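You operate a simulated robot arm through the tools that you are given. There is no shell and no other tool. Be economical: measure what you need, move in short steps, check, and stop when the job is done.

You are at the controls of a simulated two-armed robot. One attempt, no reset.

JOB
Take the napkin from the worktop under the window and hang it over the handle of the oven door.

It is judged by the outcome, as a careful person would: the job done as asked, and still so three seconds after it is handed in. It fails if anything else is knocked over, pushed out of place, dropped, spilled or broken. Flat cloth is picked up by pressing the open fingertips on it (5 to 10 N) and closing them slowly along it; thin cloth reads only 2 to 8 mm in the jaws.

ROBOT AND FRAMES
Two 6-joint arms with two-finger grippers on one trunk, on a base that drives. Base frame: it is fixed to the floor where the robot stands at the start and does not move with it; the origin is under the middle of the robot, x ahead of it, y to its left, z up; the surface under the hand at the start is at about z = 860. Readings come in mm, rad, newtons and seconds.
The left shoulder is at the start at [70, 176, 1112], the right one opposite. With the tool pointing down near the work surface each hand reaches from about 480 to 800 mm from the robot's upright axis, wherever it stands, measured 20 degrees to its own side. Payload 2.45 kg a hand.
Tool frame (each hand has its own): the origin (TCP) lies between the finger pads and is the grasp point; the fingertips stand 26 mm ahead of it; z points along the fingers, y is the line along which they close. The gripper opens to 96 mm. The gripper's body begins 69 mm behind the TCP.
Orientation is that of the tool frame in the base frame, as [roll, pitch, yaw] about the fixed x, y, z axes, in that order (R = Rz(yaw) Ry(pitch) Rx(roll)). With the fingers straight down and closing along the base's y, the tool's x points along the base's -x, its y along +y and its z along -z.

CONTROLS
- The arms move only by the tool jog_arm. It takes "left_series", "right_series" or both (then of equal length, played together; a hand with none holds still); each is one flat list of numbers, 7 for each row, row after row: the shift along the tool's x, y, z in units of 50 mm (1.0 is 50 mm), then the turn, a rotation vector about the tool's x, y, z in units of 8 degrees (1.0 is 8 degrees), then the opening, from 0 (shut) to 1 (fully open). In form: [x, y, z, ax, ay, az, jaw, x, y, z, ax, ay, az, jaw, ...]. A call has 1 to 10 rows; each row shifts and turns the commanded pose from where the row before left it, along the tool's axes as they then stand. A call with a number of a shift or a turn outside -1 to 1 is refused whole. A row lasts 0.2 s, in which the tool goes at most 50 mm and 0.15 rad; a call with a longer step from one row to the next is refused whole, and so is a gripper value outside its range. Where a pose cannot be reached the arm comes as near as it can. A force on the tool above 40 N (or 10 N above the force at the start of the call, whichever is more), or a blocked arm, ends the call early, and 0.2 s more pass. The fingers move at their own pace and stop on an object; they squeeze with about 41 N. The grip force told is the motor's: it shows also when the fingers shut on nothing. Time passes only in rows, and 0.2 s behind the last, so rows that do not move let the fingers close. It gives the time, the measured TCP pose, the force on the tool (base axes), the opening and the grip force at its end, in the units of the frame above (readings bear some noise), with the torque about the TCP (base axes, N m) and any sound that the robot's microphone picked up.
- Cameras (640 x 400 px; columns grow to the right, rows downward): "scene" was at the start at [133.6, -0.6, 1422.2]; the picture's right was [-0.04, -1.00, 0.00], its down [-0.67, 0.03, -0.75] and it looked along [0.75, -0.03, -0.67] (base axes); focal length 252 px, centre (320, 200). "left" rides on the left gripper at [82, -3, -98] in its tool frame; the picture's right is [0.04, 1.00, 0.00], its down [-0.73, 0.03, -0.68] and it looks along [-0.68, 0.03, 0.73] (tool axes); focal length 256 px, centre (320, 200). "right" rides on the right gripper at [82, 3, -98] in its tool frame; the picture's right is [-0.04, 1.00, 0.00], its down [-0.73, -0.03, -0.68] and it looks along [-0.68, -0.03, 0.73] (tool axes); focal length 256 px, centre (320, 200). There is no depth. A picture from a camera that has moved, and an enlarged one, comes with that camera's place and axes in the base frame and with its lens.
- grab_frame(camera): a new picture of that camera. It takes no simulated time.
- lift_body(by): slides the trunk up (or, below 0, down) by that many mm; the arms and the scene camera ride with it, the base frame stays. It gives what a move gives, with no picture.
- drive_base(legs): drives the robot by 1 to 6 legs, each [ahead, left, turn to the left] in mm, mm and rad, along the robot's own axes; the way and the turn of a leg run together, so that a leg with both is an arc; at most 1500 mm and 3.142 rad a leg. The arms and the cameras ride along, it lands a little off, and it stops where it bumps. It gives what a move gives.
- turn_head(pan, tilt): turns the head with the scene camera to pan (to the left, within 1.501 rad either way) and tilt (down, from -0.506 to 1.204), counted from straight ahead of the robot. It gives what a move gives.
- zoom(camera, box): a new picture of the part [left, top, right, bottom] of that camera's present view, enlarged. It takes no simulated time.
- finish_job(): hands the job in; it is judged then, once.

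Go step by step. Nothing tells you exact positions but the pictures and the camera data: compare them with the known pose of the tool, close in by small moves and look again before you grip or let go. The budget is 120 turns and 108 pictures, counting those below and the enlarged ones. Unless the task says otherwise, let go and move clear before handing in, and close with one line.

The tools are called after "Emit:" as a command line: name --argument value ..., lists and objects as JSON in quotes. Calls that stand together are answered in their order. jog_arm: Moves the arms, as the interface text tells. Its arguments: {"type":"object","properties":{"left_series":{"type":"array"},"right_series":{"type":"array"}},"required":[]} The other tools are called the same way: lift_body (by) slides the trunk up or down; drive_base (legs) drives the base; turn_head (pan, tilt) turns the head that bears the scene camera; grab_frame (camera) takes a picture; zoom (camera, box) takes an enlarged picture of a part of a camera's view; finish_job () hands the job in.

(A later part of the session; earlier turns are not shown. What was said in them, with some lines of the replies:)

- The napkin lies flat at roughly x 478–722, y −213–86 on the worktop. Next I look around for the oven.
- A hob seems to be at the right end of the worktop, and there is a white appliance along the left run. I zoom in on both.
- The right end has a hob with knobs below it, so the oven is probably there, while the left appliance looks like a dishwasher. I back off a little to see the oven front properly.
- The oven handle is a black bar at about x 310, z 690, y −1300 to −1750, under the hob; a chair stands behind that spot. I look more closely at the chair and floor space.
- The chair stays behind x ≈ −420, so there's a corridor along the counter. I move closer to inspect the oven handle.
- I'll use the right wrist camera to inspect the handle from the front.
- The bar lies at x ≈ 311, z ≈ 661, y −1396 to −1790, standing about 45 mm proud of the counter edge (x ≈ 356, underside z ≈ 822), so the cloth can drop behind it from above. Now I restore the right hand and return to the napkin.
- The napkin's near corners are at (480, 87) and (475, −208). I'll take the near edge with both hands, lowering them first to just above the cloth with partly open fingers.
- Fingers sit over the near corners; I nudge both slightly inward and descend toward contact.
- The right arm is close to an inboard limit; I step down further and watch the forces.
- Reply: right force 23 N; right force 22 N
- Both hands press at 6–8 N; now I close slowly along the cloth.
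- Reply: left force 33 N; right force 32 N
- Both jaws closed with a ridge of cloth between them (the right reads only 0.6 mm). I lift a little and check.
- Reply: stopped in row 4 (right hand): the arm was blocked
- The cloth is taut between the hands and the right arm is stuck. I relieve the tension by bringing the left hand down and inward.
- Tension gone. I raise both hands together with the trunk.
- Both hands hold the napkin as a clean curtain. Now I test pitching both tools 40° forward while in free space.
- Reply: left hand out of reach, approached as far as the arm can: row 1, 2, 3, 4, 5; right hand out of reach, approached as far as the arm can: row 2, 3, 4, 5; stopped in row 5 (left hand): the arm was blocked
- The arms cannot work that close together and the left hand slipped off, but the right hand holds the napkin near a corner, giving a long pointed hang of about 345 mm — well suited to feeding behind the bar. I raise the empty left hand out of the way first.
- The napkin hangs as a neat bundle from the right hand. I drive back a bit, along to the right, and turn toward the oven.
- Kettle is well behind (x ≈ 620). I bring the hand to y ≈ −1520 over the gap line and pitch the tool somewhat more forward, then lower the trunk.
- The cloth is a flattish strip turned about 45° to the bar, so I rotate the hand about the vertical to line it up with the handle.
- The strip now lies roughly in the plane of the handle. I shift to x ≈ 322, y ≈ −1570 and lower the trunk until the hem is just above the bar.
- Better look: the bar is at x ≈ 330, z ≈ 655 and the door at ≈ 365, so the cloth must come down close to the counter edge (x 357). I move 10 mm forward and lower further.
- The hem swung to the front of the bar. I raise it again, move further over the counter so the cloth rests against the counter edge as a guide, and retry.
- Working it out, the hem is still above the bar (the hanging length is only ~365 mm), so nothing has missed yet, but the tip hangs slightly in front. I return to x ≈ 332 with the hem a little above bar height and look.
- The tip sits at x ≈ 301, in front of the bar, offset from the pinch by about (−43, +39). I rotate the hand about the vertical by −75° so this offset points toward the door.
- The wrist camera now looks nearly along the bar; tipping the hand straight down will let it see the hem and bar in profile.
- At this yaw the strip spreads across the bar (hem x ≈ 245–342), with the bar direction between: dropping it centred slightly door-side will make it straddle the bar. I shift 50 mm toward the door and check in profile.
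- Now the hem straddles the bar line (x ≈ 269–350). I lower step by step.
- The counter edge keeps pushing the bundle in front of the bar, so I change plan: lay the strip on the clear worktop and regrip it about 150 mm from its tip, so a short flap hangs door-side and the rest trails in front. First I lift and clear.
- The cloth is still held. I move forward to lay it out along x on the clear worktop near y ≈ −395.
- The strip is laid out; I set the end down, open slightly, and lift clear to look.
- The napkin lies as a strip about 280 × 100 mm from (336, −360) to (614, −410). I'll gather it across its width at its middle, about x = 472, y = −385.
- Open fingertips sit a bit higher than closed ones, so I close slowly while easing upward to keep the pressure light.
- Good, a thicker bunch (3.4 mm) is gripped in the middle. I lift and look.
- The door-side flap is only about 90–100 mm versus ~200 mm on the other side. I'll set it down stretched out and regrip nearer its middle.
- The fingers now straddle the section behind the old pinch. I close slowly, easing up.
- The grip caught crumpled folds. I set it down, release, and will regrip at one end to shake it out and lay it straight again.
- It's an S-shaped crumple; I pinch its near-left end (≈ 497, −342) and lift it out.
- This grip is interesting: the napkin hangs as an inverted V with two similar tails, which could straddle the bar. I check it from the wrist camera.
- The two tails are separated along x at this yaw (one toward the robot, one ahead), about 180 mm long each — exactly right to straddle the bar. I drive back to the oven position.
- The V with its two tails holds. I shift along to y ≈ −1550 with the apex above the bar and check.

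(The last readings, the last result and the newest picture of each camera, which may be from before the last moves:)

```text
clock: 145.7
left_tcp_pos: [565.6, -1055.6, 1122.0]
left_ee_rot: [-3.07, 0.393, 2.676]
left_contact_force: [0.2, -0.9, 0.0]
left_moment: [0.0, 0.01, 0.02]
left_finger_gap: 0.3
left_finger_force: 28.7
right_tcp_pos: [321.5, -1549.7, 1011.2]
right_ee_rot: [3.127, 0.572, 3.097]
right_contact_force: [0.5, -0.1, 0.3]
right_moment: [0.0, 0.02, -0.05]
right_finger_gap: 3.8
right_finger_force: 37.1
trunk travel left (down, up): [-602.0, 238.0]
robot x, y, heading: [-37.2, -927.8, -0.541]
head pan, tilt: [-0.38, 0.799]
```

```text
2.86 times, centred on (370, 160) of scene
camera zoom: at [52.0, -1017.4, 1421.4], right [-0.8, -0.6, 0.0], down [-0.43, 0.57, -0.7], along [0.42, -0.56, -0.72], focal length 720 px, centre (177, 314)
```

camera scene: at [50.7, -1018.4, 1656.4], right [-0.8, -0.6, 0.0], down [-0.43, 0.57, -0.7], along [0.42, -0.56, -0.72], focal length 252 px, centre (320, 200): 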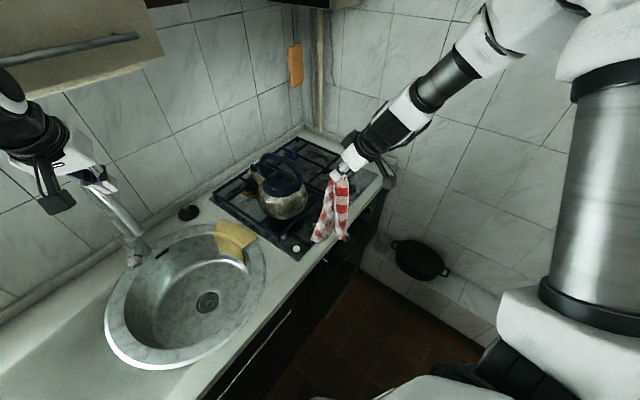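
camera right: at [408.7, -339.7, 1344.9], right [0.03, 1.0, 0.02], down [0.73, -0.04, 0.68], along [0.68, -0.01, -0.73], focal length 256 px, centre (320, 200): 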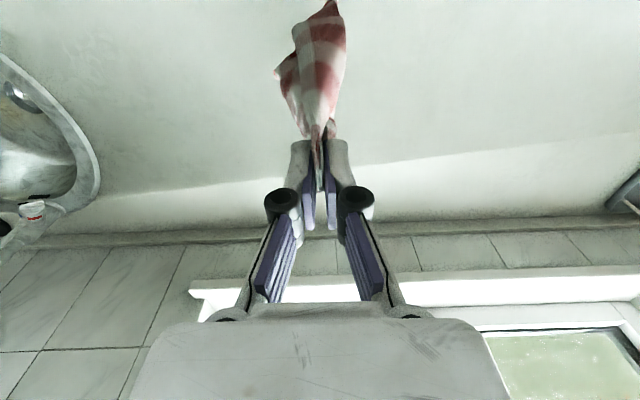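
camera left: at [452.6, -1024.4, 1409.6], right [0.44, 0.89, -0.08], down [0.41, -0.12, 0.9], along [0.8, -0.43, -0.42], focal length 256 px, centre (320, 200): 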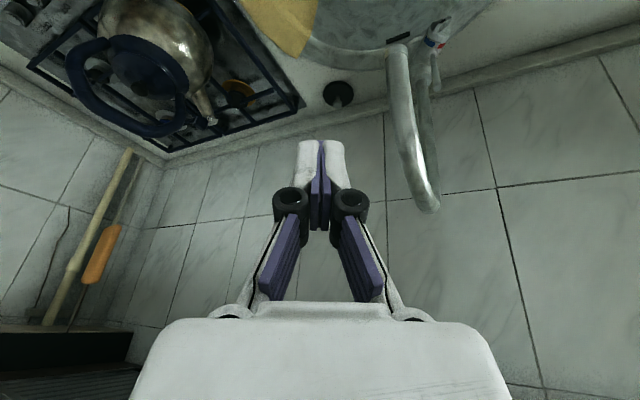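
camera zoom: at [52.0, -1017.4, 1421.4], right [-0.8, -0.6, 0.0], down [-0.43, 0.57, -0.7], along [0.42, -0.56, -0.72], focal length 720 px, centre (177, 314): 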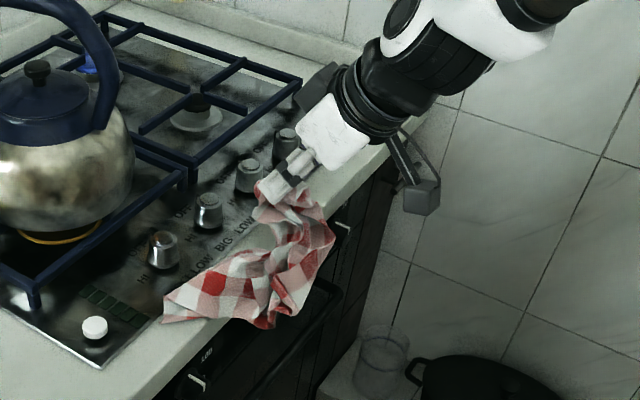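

The far tail caught on the counter top. I pull back so it slides off and hangs in front of the edge.

Emit:
jog_arm --right_series '[0.7, 0, -0.45, 0, 0, 0, 0, 0.7, 0, -0.45, 0, 0, 0, 0, 0, 0, 0, 0, 0, 0, 0, 0, 0, 0, 0, 0, 0, 0, 0, 0, 0, 0, 0, 0, 0]'

Emit:
zoom --camera "scene" --box '[310, 90, 430, 230]'

```text
clock: 146.9
left_tcp_pos: [565.4, -1056.2, 1123.4]
left_ee_rot: [-3.069, 0.391, 2.675]
left_contact_force: [0.5, 0.3, -0.3]
left_moment: [0.0, -0.01, -0.02]
left_finger_gap: 0.0
left_finger_force: 28.4
right_tcp_pos: [237.1, -1548.6, 1009.3]
right_ee_rot: [3.127, 0.573, 3.097]
right_contact_force: [-0.4, 0.1, 0.4]
right_moment: [0.01, 0.0, -0.02]
right_finger_gap: 3.0
right_finger_force: 29.0
trunk travel left (down, up): [-602.0, 238.0]
robot x, y, heading: [-37.5, -925.6, -0.543]
head pan, tilt: [-0.38, 0.799]
```

```text
2.86 times, centred on (370, 160) of scene
camera zoom: at [52.0, -1017.7, 1421.4], right [-0.8, -0.6, 0.0], down [-0.43, 0.57, -0.7], along [0.42, -0.56, -0.72], focal length 720 px, centre (177, 314)
```

zoom: 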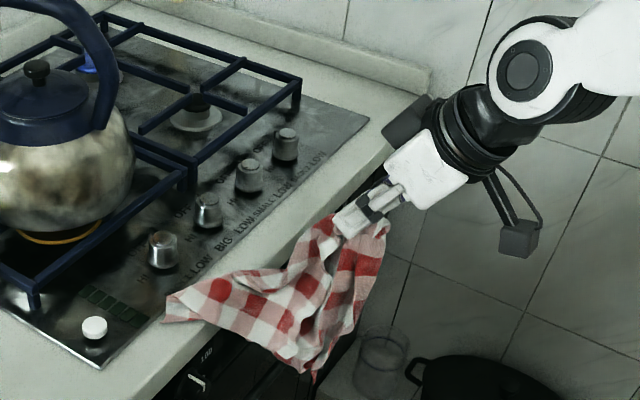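

Emit:
jog_arm --right_series '[0.7, 0, -0.45, 0, 0, 0, 0, 0.3, 0, -0.2, 0, 0, 0, 0, 0, 0, 0, 0, 0, 0, 0, 0.4, 0, 0.65, 0, 0, 0, 0, 0.4, 0, 0.65, 0, 0, 0, 0, 0, 0, 0, 0, 0, 0, 0, 0, 0, 0, 0, 0, 0, 0]'

Emit:
zoom --camera "scene" --box '[310, 90, 450, 250]'

Emit:
grab_frame --camera "right"

```text
clock: 148.5
left_tcp_pos: [565.7, -1054.8, 1120.9]
left_ee_rot: [-3.069, 0.394, 2.677]
left_contact_force: [-0.1, 0.4, -0.6]
left_moment: [-0.02, 0.01, 0.01]
left_finger_gap: 0.0
left_finger_force: 28.7
right_tcp_pos: [180.7, -1544.7, 934.5]
right_ee_rot: [3.126, 0.572, 3.097]
right_contact_force: [-1.7, 0.0, 2.3]
right_moment: [0.03, -0.12, 0.04]
right_finger_gap: 1.3
right_finger_force: 27.1
trunk travel left (down, up): [-602.0, 238.0]
robot x, y, heading: [-37.5, -931.5, -0.541]
head pan, tilt: [-0.38, 0.799]
```

```text
2.50 times, centred on (380, 170) of scene
camera zoom: at [52.1, -1017.7, 1421.3], right [-0.8, -0.6, 0.0], down [-0.43, 0.57, -0.7], along [0.42, -0.56, -0.72], focal length 630 px, centre (170, 275)
```

zoom: 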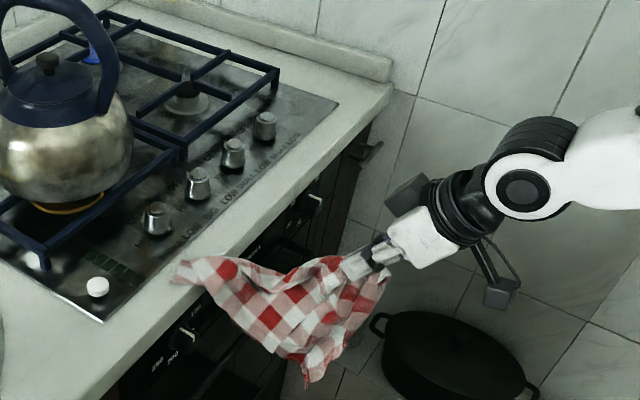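

```text
24 pictures are left
camera right: at [59.7, -1537.5, 972.5], right [0.07, 1.0, 0.04], down [0.25, -0.05, 0.97], along [0.97, -0.06, -0.25], focal length 256 px, centre (320, 200)
```

right: 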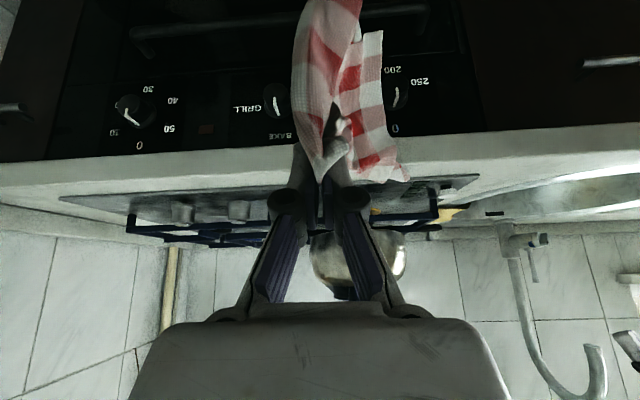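

The far tip still rests on the counter edge; a bit more pull brings it off.

Emit:
jog_arm --right_series '[0.5, 0, -0.32, 0, 0, 0, 0, 0.5, 0, -0.32, 0, 0, 0, 0, 0, 0, 0, 0, 0, 0, 0, 0, 0, 0, 0, 0, 0, 0, 0, 0, 0, 0, 0, 0, 0, 0, 0, 0, 0, 0, 0, 0]'

Emit:
grab_frame --camera "right"

```text
clock: 149.9
left_tcp_pos: [565.2, -1056.6, 1122.7]
left_ee_rot: [-3.07, 0.393, 2.676]
left_contact_force: [0.1, -0.2, 0.7]
left_moment: [0.0, 0.05, -0.02]
left_finger_gap: 0.0
left_finger_force: 28.8
right_tcp_pos: [152.3, -1545.6, 928.2]
right_ee_rot: [3.126, 0.571, 3.099]
right_contact_force: [-0.1, -0.5, -1.4]
right_moment: [0.01, -0.05, 0.0]
right_finger_gap: 4.4
right_finger_force: 30.6
right hand out of reach, approached as far as the arm can: row 1, 2
trunk travel left (down, up): [-602.0, 238.0]
robot x, y, heading: [-40.0, -930.8, -0.539]
head pan, tilt: [-0.38, 0.799]
```

```text
23 pictures are left
camera right: at [31.4, -1537.9, 966.8], right [0.07, 1.0, 0.04], down [0.25, -0.05, 0.97], along [0.97, -0.06, -0.25], focal length 256 px, centre (320, 200)
```

right: 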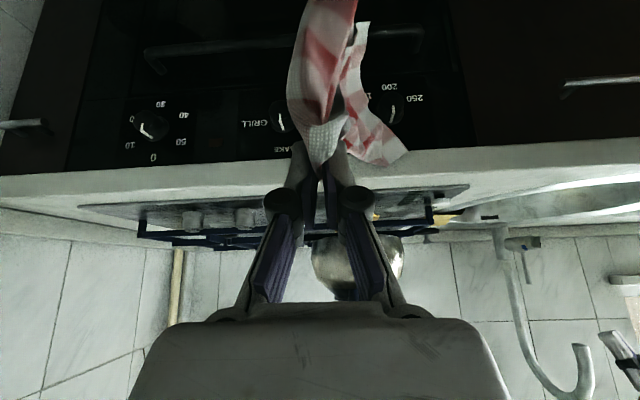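

Emit:
jog_arm --right_series '[0.5, 0, 0.75, 0, 0, 0, 0, 0.5, 0, 0.75, 0, 0, 0, 0, 0, 0, 0, 0, 0, 0, 0, 0, 0, 0, 0, 0, 0, 0, 0, 0, 0, 0, 0, 0, 0]'

Emit:
grab_frame --camera "right"

Emit:
zoom --camera "scene" --box '[310, 130, 450, 290]'

```text
clock: 151.1
left_tcp_pos: [567.1, -1055.9, 1123.0]
left_ee_rot: [-3.069, 0.393, 2.674]
left_contact_force: [1.5, 0.3, -0.3]
left_moment: [-0.04, -0.01, 0.0]
left_finger_gap: 0.0
left_finger_force: 28.3
right_tcp_pos: [151.2, -1543.8, 840.4]
right_ee_rot: [3.126, 0.572, 3.099]
right_contact_force: [-1.1, -1.5, -0.2]
right_moment: [-0.05, 0.01, -0.04]
right_finger_gap: 0.7
right_finger_force: 28.3
trunk travel left (down, up): [-602.0, 238.0]
robot x, y, heading: [-40.9, -933.6, -0.538]
head pan, tilt: [-0.38, 0.799]
```

```text
22 pictures are left
camera right: at [30.1, -1536.6, 878.7], right [0.07, 1.0, 0.04], down [0.25, -0.05, 0.97], along [0.97, -0.06, -0.25], focal length 256 px, centre (320, 200)
```

right: 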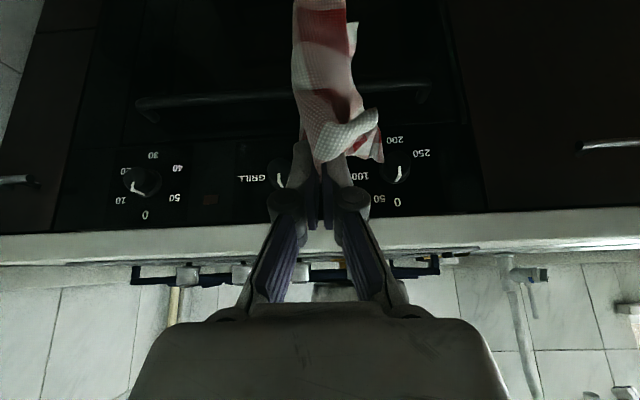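

```text
2.50 times, centred on (380, 210) of scene
camera zoom: at [52.3, -1017.4, 1421.4], right [-0.8, -0.6, 0.0], down [-0.43, 0.57, -0.7], along [0.42, -0.56, -0.72], focal length 630 px, centre (170, 175)
```

zoom: 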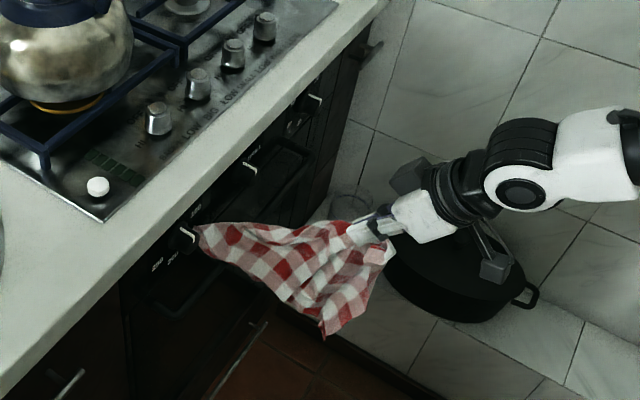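

Lucky geometry: the far tail now reaches above the bar to the panel (tip near the left knob), and the near tail hangs in front. Pushing forward should feed the far tail down behind the bar.

Emit:
jog_arm --right_series '[-0.6, 0, 0.42, 0, 0, 0, 0, -0.6, 0, 0.42, 0, 0, 0, 0, 0, 0, 0, 0, 0, 0, 0, -0.6, 0, 0.42, 0, 0, 0, 0, 0, 0, 0, 0, 0, 0, 0, 0, 0, 0, 0, 0, 0, 0]'

Emit:
zoom --camera "scene" --box '[310, 130, 450, 290]'

Emit:
grab_frame --camera "right"

```text
clock: 152.5
left_tcp_pos: [565.6, -1055.6, 1123.4]
left_ee_rot: [-3.072, 0.392, 2.677]
left_contact_force: [0.4, 0.0, 0.1]
left_moment: [0.01, -0.01, -0.03]
left_finger_gap: 0.0
left_finger_force: 28.2
right_tcp_pos: [216.3, -1543.9, 835.2]
right_ee_rot: [3.1, 0.546, 3.094]
right_contact_force: [-0.6, -1.3, 0.3]
right_moment: [0.12, -0.03, 0.08]
right_finger_gap: 1.5
right_finger_force: 33.5
right hand out of reach, approached as far as the arm can: row 2, 4
trunk travel left (down, up): [-602.0, 238.0]
robot x, y, heading: [-37.6, -931.9, -0.542]
head pan, tilt: [-0.38, 0.799]
```

```text
2.50 times, centred on (380, 210) of scene
camera zoom: at [51.9, -1018.0, 1421.3], right [-0.8, -0.6, 0.0], down [-0.43, 0.57, -0.7], along [0.42, -0.56, -0.72], focal length 630 px, centre (170, 175)
```

zoom: 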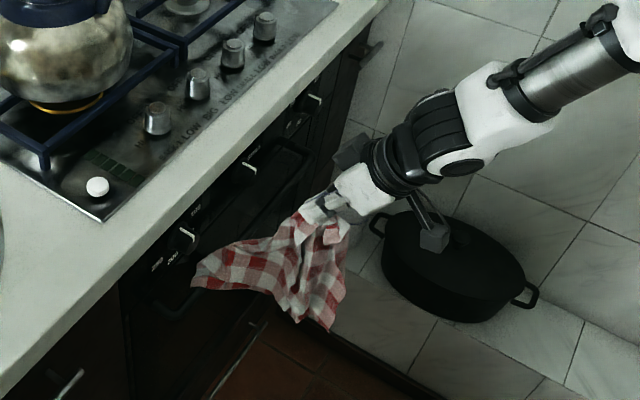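

```text
19 pictures are left
camera right: at [95.2, -1538.0, 877.2], right [0.06, 1.0, 0.06], down [0.27, -0.07, 0.96], along [0.96, -0.04, -0.28], focal length 256 px, centre (320, 200)
```

right: 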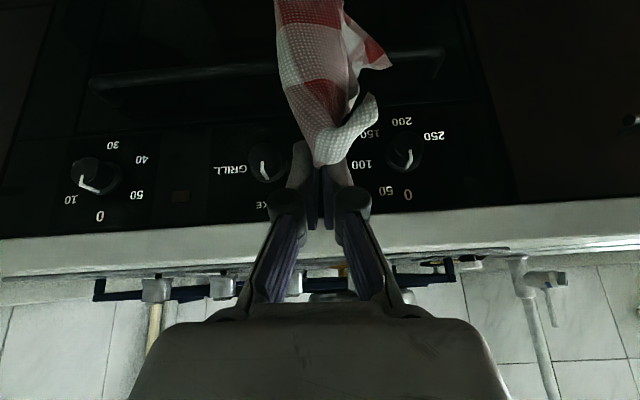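

The far tail's tip sits right at the bar (≈ 337, −1460, 658). I raise slightly and push forward so the tip goes over and drops behind.

Emit:
lift_body --by 55

Emit:
jog_arm --right_series '[-0.5, 0, 0.32, 0, 0, 0, 0, -0.5, 0, 0.32, 0, 0, 0, 0, 0, 0, 0, 0, 0, 0, 0, 0, 0, 0, 0, 0, 0, 0]'

Emit:
grab_frame --camera "right"

Emit:
zoom --camera "scene" --box '[310, 130, 450, 290]'

```text
clock: 153.4
left_tcp_pos: [565.9, -1055.5, 1177.9]
left_ee_rot: [-3.07, 0.393, 2.677]
left_contact_force: [0.2, -1.0, 1.1]
left_moment: [-0.01, 0.03, 0.04]
left_finger_gap: 0.0
left_finger_force: 28.7
right_tcp_pos: [215.6, -1543.5, 890.7]
right_ee_rot: [3.102, 0.547, 3.093]
right_contact_force: [0.4, -0.4, -2.3]
right_moment: [0.0, -0.02, 0.02]
right_finger_gap: 3.9
right_finger_force: 36.7
trunk travel left (down, up): [-657.0, 183.0]
robot x, y, heading: [-41.0, -928.6, -0.54]
head pan, tilt: [-0.38, 0.799]
```

```text
clock: 154.4
left_tcp_pos: [567.4, -1055.0, 1177.5]
left_ee_rot: [-3.069, 0.394, 2.677]
left_contact_force: [0.0, -1.0, 0.5]
left_moment: [-0.01, 0.0, -0.03]
left_finger_gap: 0.0
left_finger_force: 28.2
right_tcp_pos: [274.9, -1546.7, 889.1]
right_ee_rot: [3.102, 0.546, 3.093]
right_contact_force: [-0.4, 0.6, 0.3]
right_moment: [0.0, -0.03, -0.03]
right_finger_gap: 0.0
right_finger_force: 29.8
trunk travel left (down, up): [-657.0, 183.0]
robot x, y, heading: [-42.1, -925.7, -0.54]
head pan, tilt: [-0.38, 0.799]
```

```text
18 pictures are left
camera right: at [155.4, -1539.9, 930.8], right [0.06, 1.0, 0.06], down [0.27, -0.07, 0.96], along [0.96, -0.04, -0.28], focal length 256 px, centre (320, 200)
```

right: 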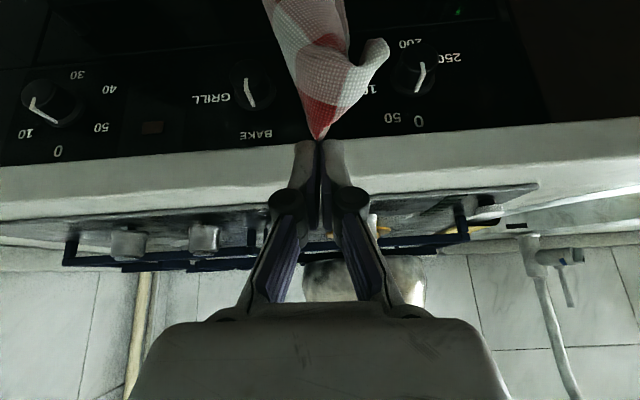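

```text
2.50 times, centred on (380, 210) of scene
camera zoom: at [53.2, -1017.4, 1476.3], right [-0.8, -0.6, 0.0], down [-0.43, 0.57, -0.7], along [0.42, -0.56, -0.72], focal length 630 px, centre (170, 175)
```

zoom: 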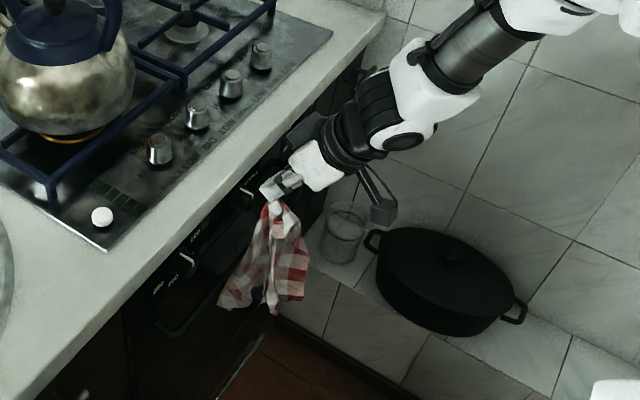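

Free-hanging now with far tail at x ≈ 302 and near tail at x ≈ 235, bottoms just above bar height. I rotate −25° to line their separation up with x and shift forward so they straddle the bar.

Emit:
jog_arm --right_series '[-0.33, 0, 0.2, 0, 0, 0, 0, 0, 0, 0, 0.53, 0, 0.83, 0, 0, 0, 0, 0.53, 0, 0.83, 0, 0, 0, 0, 0.53, 0, 0.83, 0, 0, 0, 0, 0, 0, 0, 0, 0, 0, 0, 0, 0, 0, 0, 0, 0, 0, 0, 0, 0, 0]'

Emit:
zoom --camera "scene" --box '[330, 160, 420, 270]'

```text
clock: 156.0
left_tcp_pos: [565.9, -1054.9, 1176.7]
left_ee_rot: [-3.069, 0.392, 2.674]
left_contact_force: [-0.7, 0.1, -0.6]
left_moment: [-0.01, 0.0, -0.01]
left_finger_gap: 0.1
left_finger_force: 28.5
right_tcp_pos: [294.1, -1545.1, 888.7]
right_ee_rot: [3.118, 0.535, 2.689]
right_contact_force: [0.1, -0.2, -0.2]
right_moment: [0.01, 0.01, 0.02]
right_finger_gap: 0.0
right_finger_force: 29.9
trunk travel left (down, up): [-657.0, 183.0]
robot x, y, heading: [-38.4, -931.1, -0.542]
head pan, tilt: [-0.38, 0.799]
```

```text
3.64 times, centred on (375, 215) of scene
camera zoom: at [52.7, -1017.5, 1476.3], right [-0.8, -0.6, 0.0], down [-0.43, 0.57, -0.7], along [0.42, -0.56, -0.72], focal length 916 px, centre (120, 146)
```

zoom: 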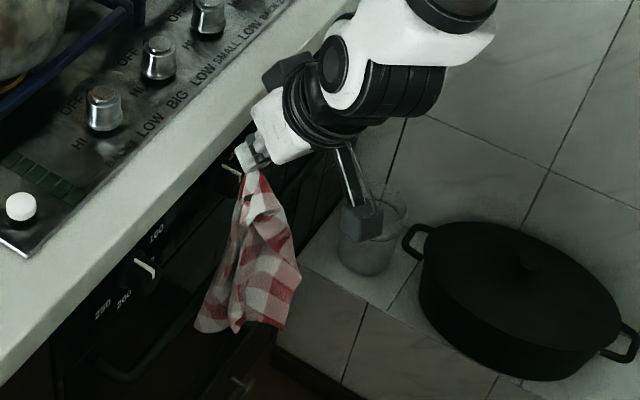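

Tails straddle but need ~40 mm more toward the door, just short of touching the counter edge. I push forward in two quick rows (adding a small swing) and lower immediately.

Emit:
jog_arm --right_series '[-0.325, 0.183, 0.193, 0, 0, 0, 0, -0.325, 0.183, 0.193, 0, 0, 0, 0, 0.46, 0, 0.77, 0, 0, 0, 0, 0.46, 0, 0.77, 0, 0, 0, 0]'

Emit:
zoom --camera "scene" --box '[330, 160, 420, 270]'

Emit:
grab_frame --camera "right"

```text
clock: 156.7
left_tcp_pos: [563.4, -1053.1, 1177.9]
left_ee_rot: [-3.071, 0.394, 2.676]
left_contact_force: [1.0, -0.4, -0.5]
left_moment: [0.08, 0.03, 0.01]
left_finger_gap: 0.1
left_finger_force: 28.3
right_tcp_pos: [335.4, -1545.0, 881.1]
right_ee_rot: [3.116, 0.546, 2.69]
right_contact_force: [-20.3, 23.4, 36.0]
right_moment: [0.75, -0.12, 0.55]
right_finger_gap: 0.0
right_finger_force: 30.2
trunk travel left (down, up): [-657.0, 183.0]
robot x, y, heading: [-40.5, -932.1, -0.54]
head pan, tilt: [-0.38, 0.799]
stopped in row 3 (right hand): the force on the tool passed its limit at 100 N (the readings are from after the stop); the commanded pose is now the measured one
```

```text
3.64 times, centred on (375, 215) of scene
camera zoom: at [48.6, -1014.9, 1476.7], right [-0.8, -0.6, 0.0], down [-0.43, 0.57, -0.7], along [0.42, -0.56, -0.71], focal length 916 px, centre (120, 146)
```

zoom: 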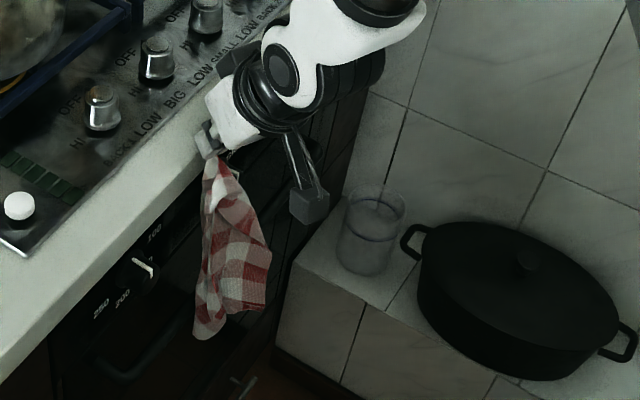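

```text
14 pictures are left
camera right: at [227.2, -1490.7, 923.2], right [0.46, 0.89, 0.04], down [0.23, -0.16, 0.96], along [0.86, -0.43, -0.28], focal length 256 px, centre (320, 200)
```

right: 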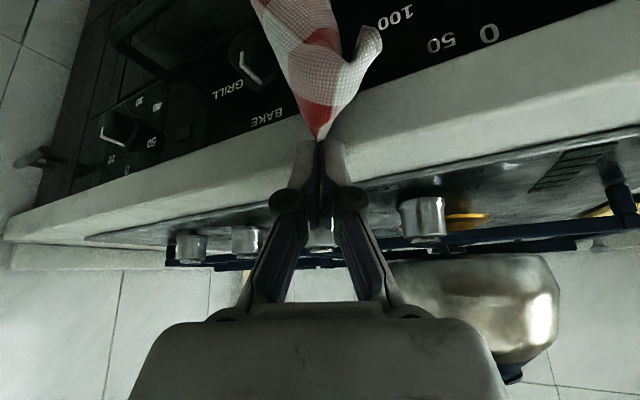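

The fingertips touched the counter edge (cloth still held). I back off and turn the hand straight down, so the V centres under the hand and clears the edge.

Emit:
jog_arm --right_series '[0.1, -0.1, -0.4, 0, 0, 0, 0, 0.4, -0.22, -0.25, 0, 0, 0, 0, 0, 0, 0, 0, 0.97, 0, 0, 0, 0, 0, 0, 0.97, 0, 0, 0, 0, 0, 0, 0.97, 0, 0, 0, 0, 0, 0, 0.97, 0, 0, 0, 0, 0, 0, 0, 0, 0, 0, 0, 0, 0, 0, 0, 0, 0, 0, 0, 0, 0, 0, 0]'

Emit:
zoom --camera "scene" --box '[330, 160, 420, 270]'

Emit:
grab_frame --camera "right"

```text
clock: 158.7
left_tcp_pos: [566.6, -1056.1, 1176.5]
left_ee_rot: [-3.07, 0.391, 2.678]
left_contact_force: [-0.5, -0.3, -0.2]
left_moment: [-0.01, 0.02, -0.01]
left_finger_gap: 0.2
left_finger_force: 28.8
right_tcp_pos: [291.5, -1554.5, 892.5]
right_ee_rot: [-3.113, 0.419, 2.694]
right_contact_force: [-0.6, -0.8, -0.9]
right_moment: [-0.02, 0.0, 0.01]
right_finger_gap: 0.0
right_finger_force: 30.0
right hand out of reach, approached as far as the arm can: row 3, 4, 5, 6
trunk travel left (down, up): [-657.0, 183.0]
robot x, y, heading: [-40.4, -929.9, -0.541]
head pan, tilt: [-0.38, 0.799]
```

```text
3.64 times, centred on (375, 215) of scene
camera zoom: at [52.6, -1017.9, 1476.3], right [-0.8, -0.6, 0.0], down [-0.43, 0.57, -0.7], along [0.42, -0.56, -0.72], focal length 916 px, centre (120, 146)
```

zoom: 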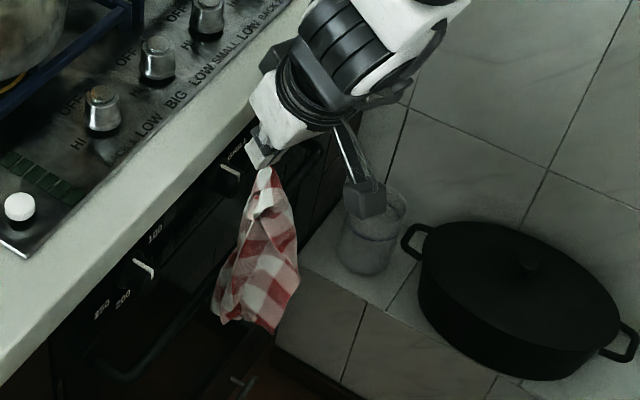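

```text
12 pictures are left
camera right: at [189.6, -1498.5, 948.7], right [0.48, 0.88, -0.01], down [0.35, -0.18, 0.92], along [0.81, -0.44, -0.39], focal length 256 px, centre (320, 200)
```

right: 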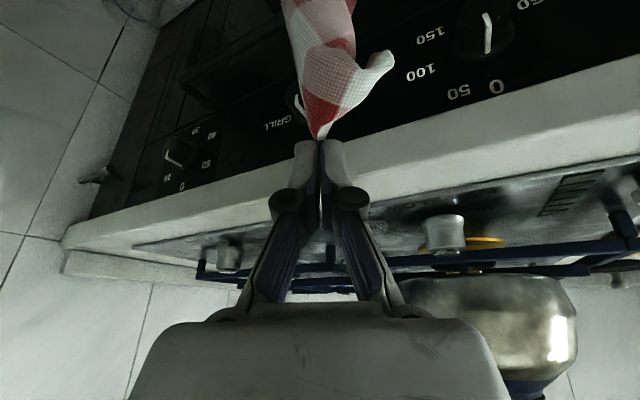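

The arm can't point straight down here. An earlier move nearly worked: with the far tail laid over the counter, then pulled back and down, its tip came to rest on the bar. I'll repeat that and push forward from there; first raise and return over the counter.

Emit:
lift_body --by 180

Emit:
jog_arm --right_series '[-0.4, 0, -0.85, 0, 0, 0, 0, -0.4, 0, -0.85, 0, 0, 0, 0, 0, 0, 0, -0.41, 0, -0.9, 0, 0, 0, 0, -0.41, 0, -0.9, 0, 0, 0, 0, -0.41, 0, -0.9, 0, 0, 0, 0, 0, -0.9, 0, 0, -0.4, 0, 0.25, 0, 0, 0, 0, -0.4, 0, 0.25, 0, 0, 0, 0, 0, 0, 0, 0, 0, 0, 0, 0, 0, 0, 0, 0, 0, 0]'

Emit:
zoom --camera "scene" --box '[300, 100, 440, 260]'

```text
clock: 160.7
left_tcp_pos: [566.6, -1056.5, 1355.6]
left_ee_rot: [-3.069, 0.391, 2.674]
left_contact_force: [0.7, 0.7, 0.3]
left_moment: [0.0, 0.03, -0.03]
left_finger_gap: 0.1
left_finger_force: 28.2
right_tcp_pos: [289.6, -1553.9, 1072.0]
right_ee_rot: [-3.117, 0.42, 2.692]
right_contact_force: [-0.5, 0.0, -0.5]
right_moment: [0.02, 0.02, -0.01]
right_finger_gap: 0.0
right_finger_force: 30.0
trunk travel left (down, up): [-837.0, 3.0]
robot x, y, heading: [-37.5, -930.8, -0.542]
head pan, tilt: [-0.38, 0.799]
```

```text
clock: 162.9
left_tcp_pos: [565.0, -1056.6, 1356.8]
left_ee_rot: [-3.072, 0.391, 2.674]
left_contact_force: [0.0, -0.2, 0.1]
left_moment: [-0.03, 0.01, 0.03]
left_finger_gap: 0.1
left_finger_force: 28.8
right_tcp_pos: [299.7, -1528.1, 1147.4]
right_ee_rot: [-3.11, 0.541, 3.04]
right_contact_force: [0.1, 1.2, 0.3]
right_moment: [0.01, -0.01, 0.01]
right_finger_gap: 0.2
right_finger_force: 29.1
right hand out of reach, approached as far as the arm can: row 3, 4, 5
trunk travel left (down, up): [-837.0, 3.0]
robot x, y, heading: [-38.4, -929.3, -0.545]
head pan, tilt: [-0.38, 0.799]
```

```text
2.50 times, centred on (370, 180) of scene
camera zoom: at [51.7, -1018.6, 1656.3], right [-0.8, -0.6, 0.0], down [-0.43, 0.57, -0.7], along [0.42, -0.56, -0.72], focal length 630 px, centre (195, 250)
```

zoom: 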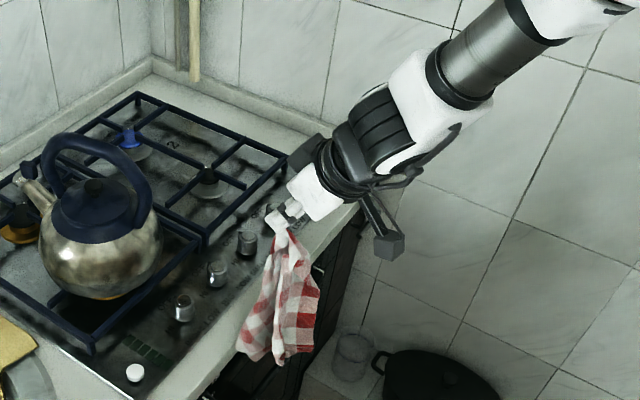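

The V is intact. I set x ≈ 322 and lower to lay the far tail on the counter, then pull back and down as before.

Emit:
jog_arm --right_series '[-0.4, -0.4, 0.25, 0, 0, 0, 0, 0, 0, 0, 0, 0, 0, 0, 0, 0, 0, 0, 0, 0, 0]'

Emit:
lift_body --by -235

Emit:
zoom --camera "scene" --box '[300, 110, 440, 270]'

```text
clock: 163.7
left_tcp_pos: [564.9, -1055.9, 1356.5]
left_ee_rot: [-3.07, 0.39, 2.676]
left_contact_force: [-0.1, 1.4, -0.5]
left_moment: [0.0, 0.02, 0.0]
left_finger_gap: 0.0
left_finger_force: 29.2
right_tcp_pos: [321.0, -1551.8, 1146.6]
right_ee_rot: [-3.108, 0.539, 3.04]
right_contact_force: [0.0, -0.5, -0.5]
right_moment: [0.0, -0.02, -0.01]
right_finger_gap: 0.0
right_finger_force: 29.6
trunk travel left (down, up): [-837.0, 3.0]
robot x, y, heading: [-40.1, -932.4, -0.546]
head pan, tilt: [-0.38, 0.799]
```

```text
clock: 166.2
left_tcp_pos: [565.3, -1056.2, 1121.2]
left_ee_rot: [-3.07, 0.39, 2.674]
left_contact_force: [0.4, -0.4, -0.3]
left_moment: [0.02, 0.01, -0.01]
left_finger_gap: 0.3
left_finger_force: 28.6
right_tcp_pos: [321.6, -1551.0, 910.6]
right_ee_rot: [-3.109, 0.541, 3.039]
right_contact_force: [-0.4, 0.6, 0.0]
right_moment: [0.02, -0.01, -0.02]
right_finger_gap: 0.0
right_finger_force: 29.6
trunk travel left (down, up): [-602.0, 238.0]
robot x, y, heading: [-38.4, -924.2, -0.544]
head pan, tilt: [-0.38, 0.799]
```

```text
2.50 times, centred on (370, 190) of scene
camera zoom: at [52.4, -1017.8, 1421.4], right [-0.8, -0.6, 0.0], down [-0.43, 0.57, -0.7], along [0.42, -0.56, -0.72], focal length 630 px, centre (195, 225)
```

zoom: 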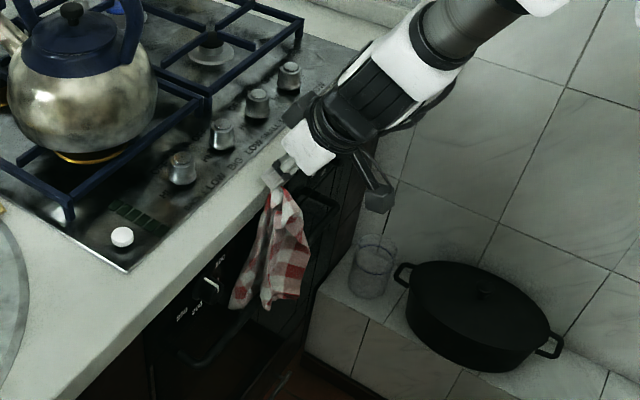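

Now the tails hang freely just above the bar: far tail at x ≈ 329, near at ≈ 271–296. A −24° turn of the hand should bring the far tail behind the bar line; then I lower.

Emit:
jog_arm --right_series '[-0.08, 0, 0.05, 0.51, 0, 0.84, 0, 0, 0, 0, 0.51, 0, 0.84, 0, 0, 0, 0, 0.51, 0, 0.84, 0, 0, 0, 0, 0, 0, 0, 0, 0, 0, 0, 0, 0, 0, 0, 0, 0, 0, 0, 0, 0, 0]'

Emit:
zoom --camera "scene" --box '[325, 170, 405, 270]'

```text
clock: 167.6
left_tcp_pos: [566.5, -1055.5, 1121.4]
left_ee_rot: [-3.07, 0.391, 2.676]
left_contact_force: [-0.4, -0.2, 0.2]
left_moment: [0.0, 0.04, 0.03]
left_finger_gap: 0.0
left_finger_force: 28.9
right_tcp_pos: [327.2, -1552.1, 911.6]
right_ee_rot: [-3.105, 0.546, 2.694]
right_contact_force: [-0.8, 0.5, -0.9]
right_moment: [0.0, 0.0, 0.01]
right_finger_gap: 0.1
right_finger_force: 29.6
right hand out of reach, approached as far as the arm can: row 2
trunk travel left (down, up): [-602.0, 238.0]
robot x, y, heading: [-40.0, -931.7, -0.545]
head pan, tilt: [-0.38, 0.799]
```

```text
4.00 times, centred on (365, 220) of scene
camera zoom: at [52.7, -1017.7, 1421.3], right [-0.8, -0.6, 0.0], down [-0.43, 0.57, -0.7], along [0.42, -0.56, -0.72], focal length 1008 px, centre (140, 120)
```

zoom: 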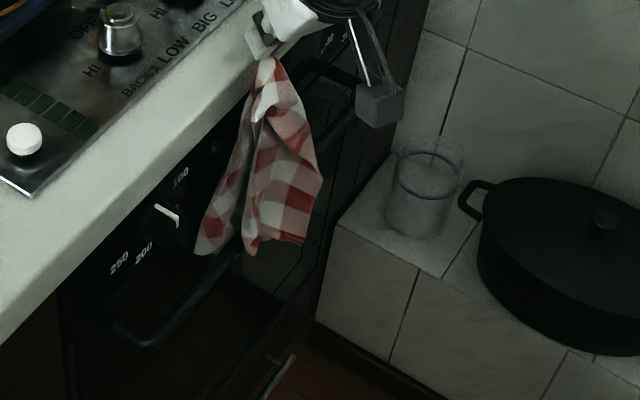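

Clear V, with the bar line between the tails; the far tail needs ~15 mm more toward the door than the fingertips allow. I use a small back-and-forth to swing the tails forward and lower at the right moment.

Emit:
jog_arm --right_series '[0.465, -0.26, -0.275, 0, 0, 0, 0, -0.465, 0.26, 0.275, 0, 0, 0, 0, 0, 0, 0, 0, 0, 0, 0, 0.45, 0, 0.76, 0, 0, 0, 0, 0.45, 0, 0.76, 0, 0, 0, 0]'

Emit:
zoom --camera "scene" --box '[325, 170, 405, 270]'

```text
clock: 168.8
left_tcp_pos: [569.3, -1058.4, 1119.3]
left_ee_rot: [-3.071, 0.387, 2.676]
left_contact_force: [0.3, -0.6, -0.5]
left_moment: [0.01, 0.02, -0.03]
left_finger_gap: 0.0
left_finger_force: 28.5
right_tcp_pos: [327.9, -1553.5, 822.2]
right_ee_rot: [-3.105, 0.541, 2.696]
right_contact_force: [0.4, -0.1, -0.6]
right_moment: [-0.02, 0.03, 0.01]
right_finger_gap: 0.0
right_finger_force: 29.2
trunk travel left (down, up): [-602.0, 238.0]
robot x, y, heading: [-37.3, -931.8, -0.543]
head pan, tilt: [-0.38, 0.799]
```

```text
4.00 times, centred on (365, 220) of scene
camera zoom: at [56.1, -1020.2, 1420.8], right [-0.8, -0.6, 0.0], down [-0.43, 0.57, -0.69], along [0.42, -0.55, -0.72], focal length 1008 px, centre (140, 120)
```

zoom: 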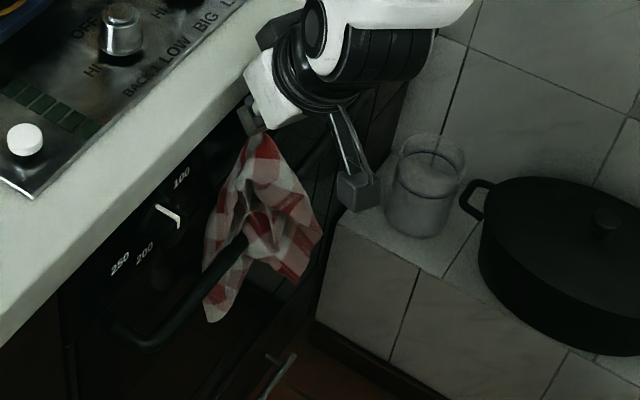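

Excellent — the bar now visibly passes in front of the far tail and behind the near tail: the napkin straddles it. I lower further, easing slightly back to clear the knob.

Emit:
jog_arm --right_series '[0.4, -0.04, 0.5, 0, 0, 0, 0, 0.45, -0.04, 0.55, 0, 0, 0, 0, 0.45, -0.04, 0.55, 0, 0, 0, 0, 0, 0, 0, 0, 0, 0, 0, 0, 0, 0, 0, 0, 0, 0]'

Emit:
zoom --camera "scene" --box '[325, 170, 405, 270]'

```text
clock: 170.0
left_tcp_pos: [566.1, -1056.3, 1121.7]
left_ee_rot: [-3.069, 0.39, 2.674]
left_contact_force: [0.5, -0.4, -0.5]
left_moment: [-0.03, 0.0, 0.04]
left_finger_gap: 0.0
left_finger_force: 28.4
right_tcp_pos: [310.4, -1555.1, 721.9]
right_ee_rot: [-3.107, 0.544, 2.697]
right_contact_force: [0.5, 0.1, 0.3]
right_moment: [0.0, -0.01, 0.02]
right_finger_gap: 0.0
right_finger_force: 28.7
trunk travel left (down, up): [-602.0, 238.0]
robot x, y, heading: [-39.4, -930.4, -0.542]
head pan, tilt: [-0.38, 0.799]
```

```text
4.00 times, centred on (365, 220) of scene
camera zoom: at [52.4, -1017.9, 1421.3], right [-0.8, -0.6, 0.0], down [-0.43, 0.57, -0.7], along [0.42, -0.56, -0.72], focal length 1008 px, centre (140, 120)
```

zoom: 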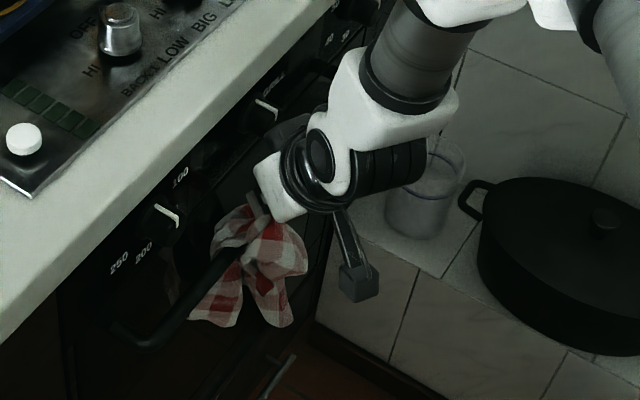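

Both tails hang on either side of the bar. I lower the last bit so the apex rests on the bar, open slowly, and withdraw along the tool axis.

Emit:
jog_arm --right_series '[0.05, 0.05, 0.42, 0, 0, 0, 0, 0, 0, 0, 0, 0, 0, 0, 0, 0, 0, 0, 0, 0, 0.12, 0, 0, 0, 0, 0, 0, 0.25, 0, 0, 0, 0, 0, 0, 0.25]'

Emit:
zoom --camera "scene" --box '[325, 170, 405, 270]'

```text
clock: 171.2
left_tcp_pos: [565.7, -1058.5, 1121.7]
left_ee_rot: [-3.07, 0.39, 2.676]
left_contact_force: [-0.9, 0.1, -0.3]
left_moment: [0.02, 0.02, 0.0]
left_finger_gap: 0.0
left_finger_force: 28.9
right_tcp_pos: [319.3, -1557.2, 703.2]
right_ee_rot: [-3.107, 0.543, 2.697]
right_contact_force: [-0.2, 0.0, -1.3]
right_moment: [0.03, 0.02, 0.01]
right_finger_gap: 24.0
right_finger_force: 0.2
trunk travel left (down, up): [-602.0, 238.0]
robot x, y, heading: [-38.2, -929.3, -0.541]
head pan, tilt: [-0.38, 0.799]
```

```text
4.00 times, centred on (365, 220) of scene
camera zoom: at [52.3, -1017.7, 1421.4], right [-0.8, -0.6, 0.0], down [-0.43, 0.57, -0.7], along [0.42, -0.56, -0.72], focal length 1008 px, centre (140, 120)
```

zoom: 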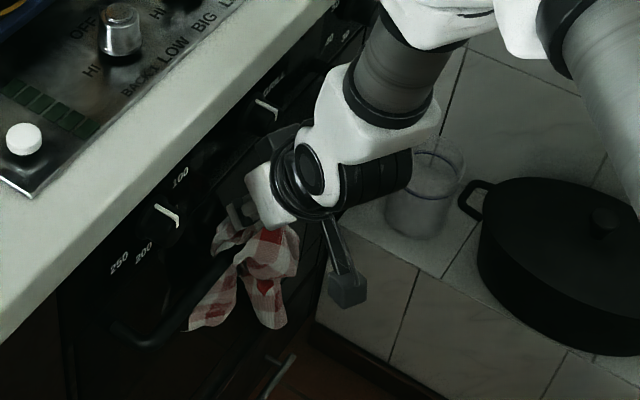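

Emit:
jog_arm --right_series '[0, 0, -0.15, 0, 0, 0, 0.3, 0, 0, -0.25, 0, 0, 0, 0.3, 0, 0, -0.4, 0, 0, 0, 0.3, 0, 0, -0.7, 0, 0, 0, 0.3, 0.2, 0, -0.8, 0, 0, 0, 0.3, 0.4, 0, -0.8, 0, 0, 0, 0.3]'

Emit:
zoom --camera "scene" --box '[325, 170, 405, 270]'

```text
clock: 172.6
left_tcp_pos: [564.4, -1055.9, 1121.9]
left_ee_rot: [-3.073, 0.393, 2.677]
left_contact_force: [-0.7, -0.4, 0.2]
left_moment: [0.0, -0.02, -0.03]
left_finger_gap: 0.2
left_finger_force: 28.2
right_tcp_pos: [224.4, -1508.2, 820.1]
right_ee_rot: [-3.107, 0.545, 2.695]
right_contact_force: [-0.4, -0.2, 0.2]
right_moment: [-0.03, -0.01, 0.0]
right_finger_gap: 28.9
right_finger_force: 0.2
trunk travel left (down, up): [-602.0, 238.0]
robot x, y, heading: [-39.3, -933.1, -0.543]
head pan, tilt: [-0.38, 0.799]
```

```text
4.00 times, centred on (365, 220) of scene
camera zoom: at [50.1, -1017.7, 1421.5], right [-0.8, -0.6, 0.0], down [-0.43, 0.57, -0.7], along [0.42, -0.56, -0.72], focal length 1008 px, centre (140, 120)
```

zoom: 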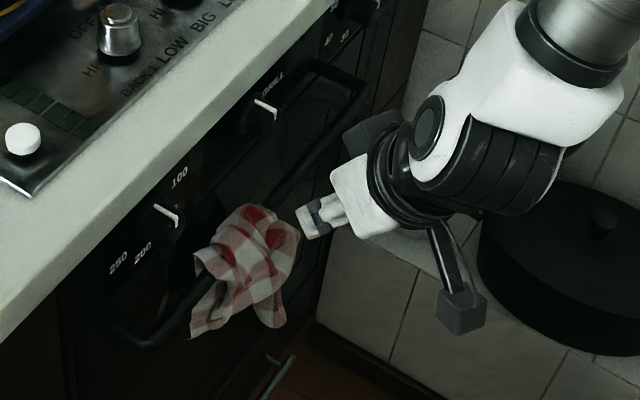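

The napkin hangs over the bar, hand free. I move further clear and check that it is stable.

Emit:
jog_arm --right_series '[0, 0, -0.8, 0, 0, 0, 0.3, 0, 0, -0.8, 0, 0, 0, 0.3, 0, 0, 0, 0, 0, 0, 0.3, 0, 0, 0, 0, 0, 0, 0.3, 0, 0, 0, 0, 0, 0, 0.3, 0, 0, 0, 0, 0, 0, 0.3, 0, 0, 0, 0, 0, 0, 0.3, 0, 0, 0, 0, 0, 0, 0.3]'

Emit:
zoom --camera "scene" --box '[325, 170, 405, 270]'

Emit:
grab_frame --camera "right"

```text
clock: 174.4
left_tcp_pos: [566.9, -1056.1, 1121.0]
left_ee_rot: [-3.07, 0.392, 2.675]
left_contact_force: [-1.3, 0.1, 1.0]
left_moment: [0.0, 0.0, -0.01]
left_finger_gap: 0.2
left_finger_force: 28.2
right_tcp_pos: [187.7, -1486.4, 886.7]
right_ee_rot: [-3.108, 0.543, 2.697]
right_contact_force: [-0.4, -0.6, 0.7]
right_moment: [-0.01, 0.02, 0.03]
right_finger_gap: 28.5
right_finger_force: 0.0
trunk travel left (down, up): [-602.0, 238.0]
robot x, y, heading: [-40.4, -931.4, -0.537]
head pan, tilt: [-0.38, 0.799]
```

```text
4.00 times, centred on (365, 220) of scene
camera zoom: at [52.7, -1018.0, 1421.3], right [-0.8, -0.6, 0.0], down [-0.43, 0.57, -0.7], along [0.42, -0.56, -0.72], focal length 1008 px, centre (140, 120)
```

zoom: 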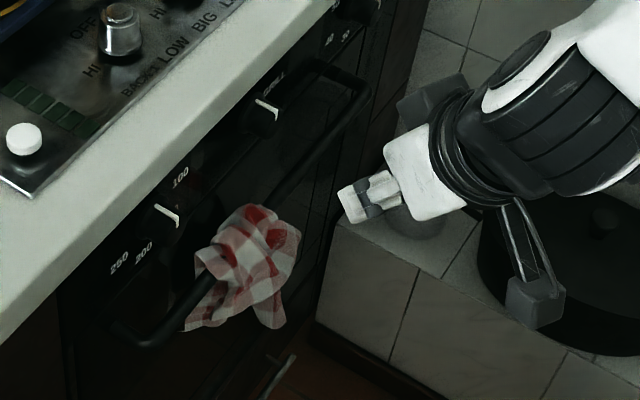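

```text
3 pictures are left
camera right: at [82.3, -1428.1, 928.4], right [0.48, 0.88, -0.01], down [0.25, -0.12, 0.96], along [0.84, -0.46, -0.28], focal length 256 px, centre (320, 200)
```

right: 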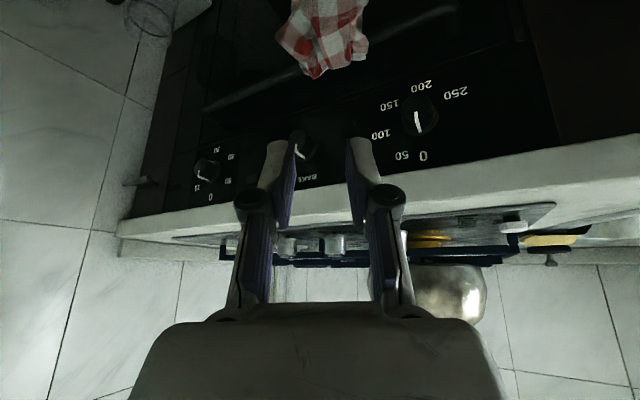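

It looks steady. I wait about two more seconds and check once more.

Emit:
jog_arm --right_series '[0, 0, 0, 0, 0, 0, 0.3, 0, 0, 0, 0, 0, 0, 0.3, 0, 0, 0, 0, 0, 0, 0.3, 0, 0, 0, 0, 0, 0, 0.3, 0, 0, 0, 0, 0, 0, 0.3, 0, 0, 0, 0, 0, 0, 0.3, 0, 0, 0, 0, 0, 0, 0.3, 0, 0, 0, 0, 0, 0, 0.3, 0, 0, 0, 0, 0, 0, 0.3, 0, 0, 0, 0, 0, 0, 0.3]'

Emit:
zoom --camera "scene" --box '[325, 170, 405, 270]'

```text
clock: 176.6
left_tcp_pos: [565.0, -1056.6, 1120.4]
left_ee_rot: [-3.07, 0.392, 2.676]
left_contact_force: [0.5, 0.6, -0.3]
left_moment: [0.01, -0.01, 0.02]
left_finger_gap: 0.1
left_finger_force: 28.1
right_tcp_pos: [186.7, -1486.4, 887.4]
right_ee_rot: [-3.106, 0.544, 2.697]
right_contact_force: [0.7, -0.3, -0.3]
right_moment: [-0.03, 0.03, -0.01]
right_finger_gap: 28.9
right_finger_force: 0.0
trunk travel left (down, up): [-602.0, 238.0]
robot x, y, heading: [-39.9, -927.1, -0.544]
head pan, tilt: [-0.38, 0.799]
```

```text
4.00 times, centred on (365, 220) of scene
camera zoom: at [52.4, -1017.9, 1421.3], right [-0.8, -0.6, 0.0], down [-0.43, 0.57, -0.7], along [0.42, -0.56, -0.72], focal length 1008 px, centre (140, 120)
```

zoom: 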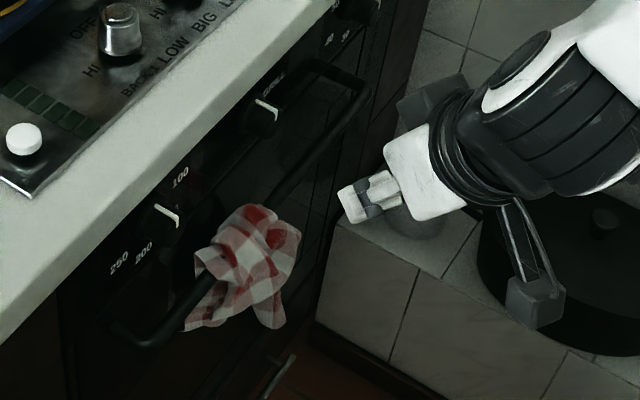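

The picture has not changed since the last check: the napkin hangs still over the oven handle, and both hands are clear. I hand the job in.

Emit:
finish_job

```text
The job is handed in.
```

The napkin is hanging over the oven door handle, bunched rather than spread flat, with cloth on both sides of the bar. It stayed still for the four seconds I watched after letting go. I saw nothing else moved or knocked over, though the fingertips bumped the counter edge once on the way.
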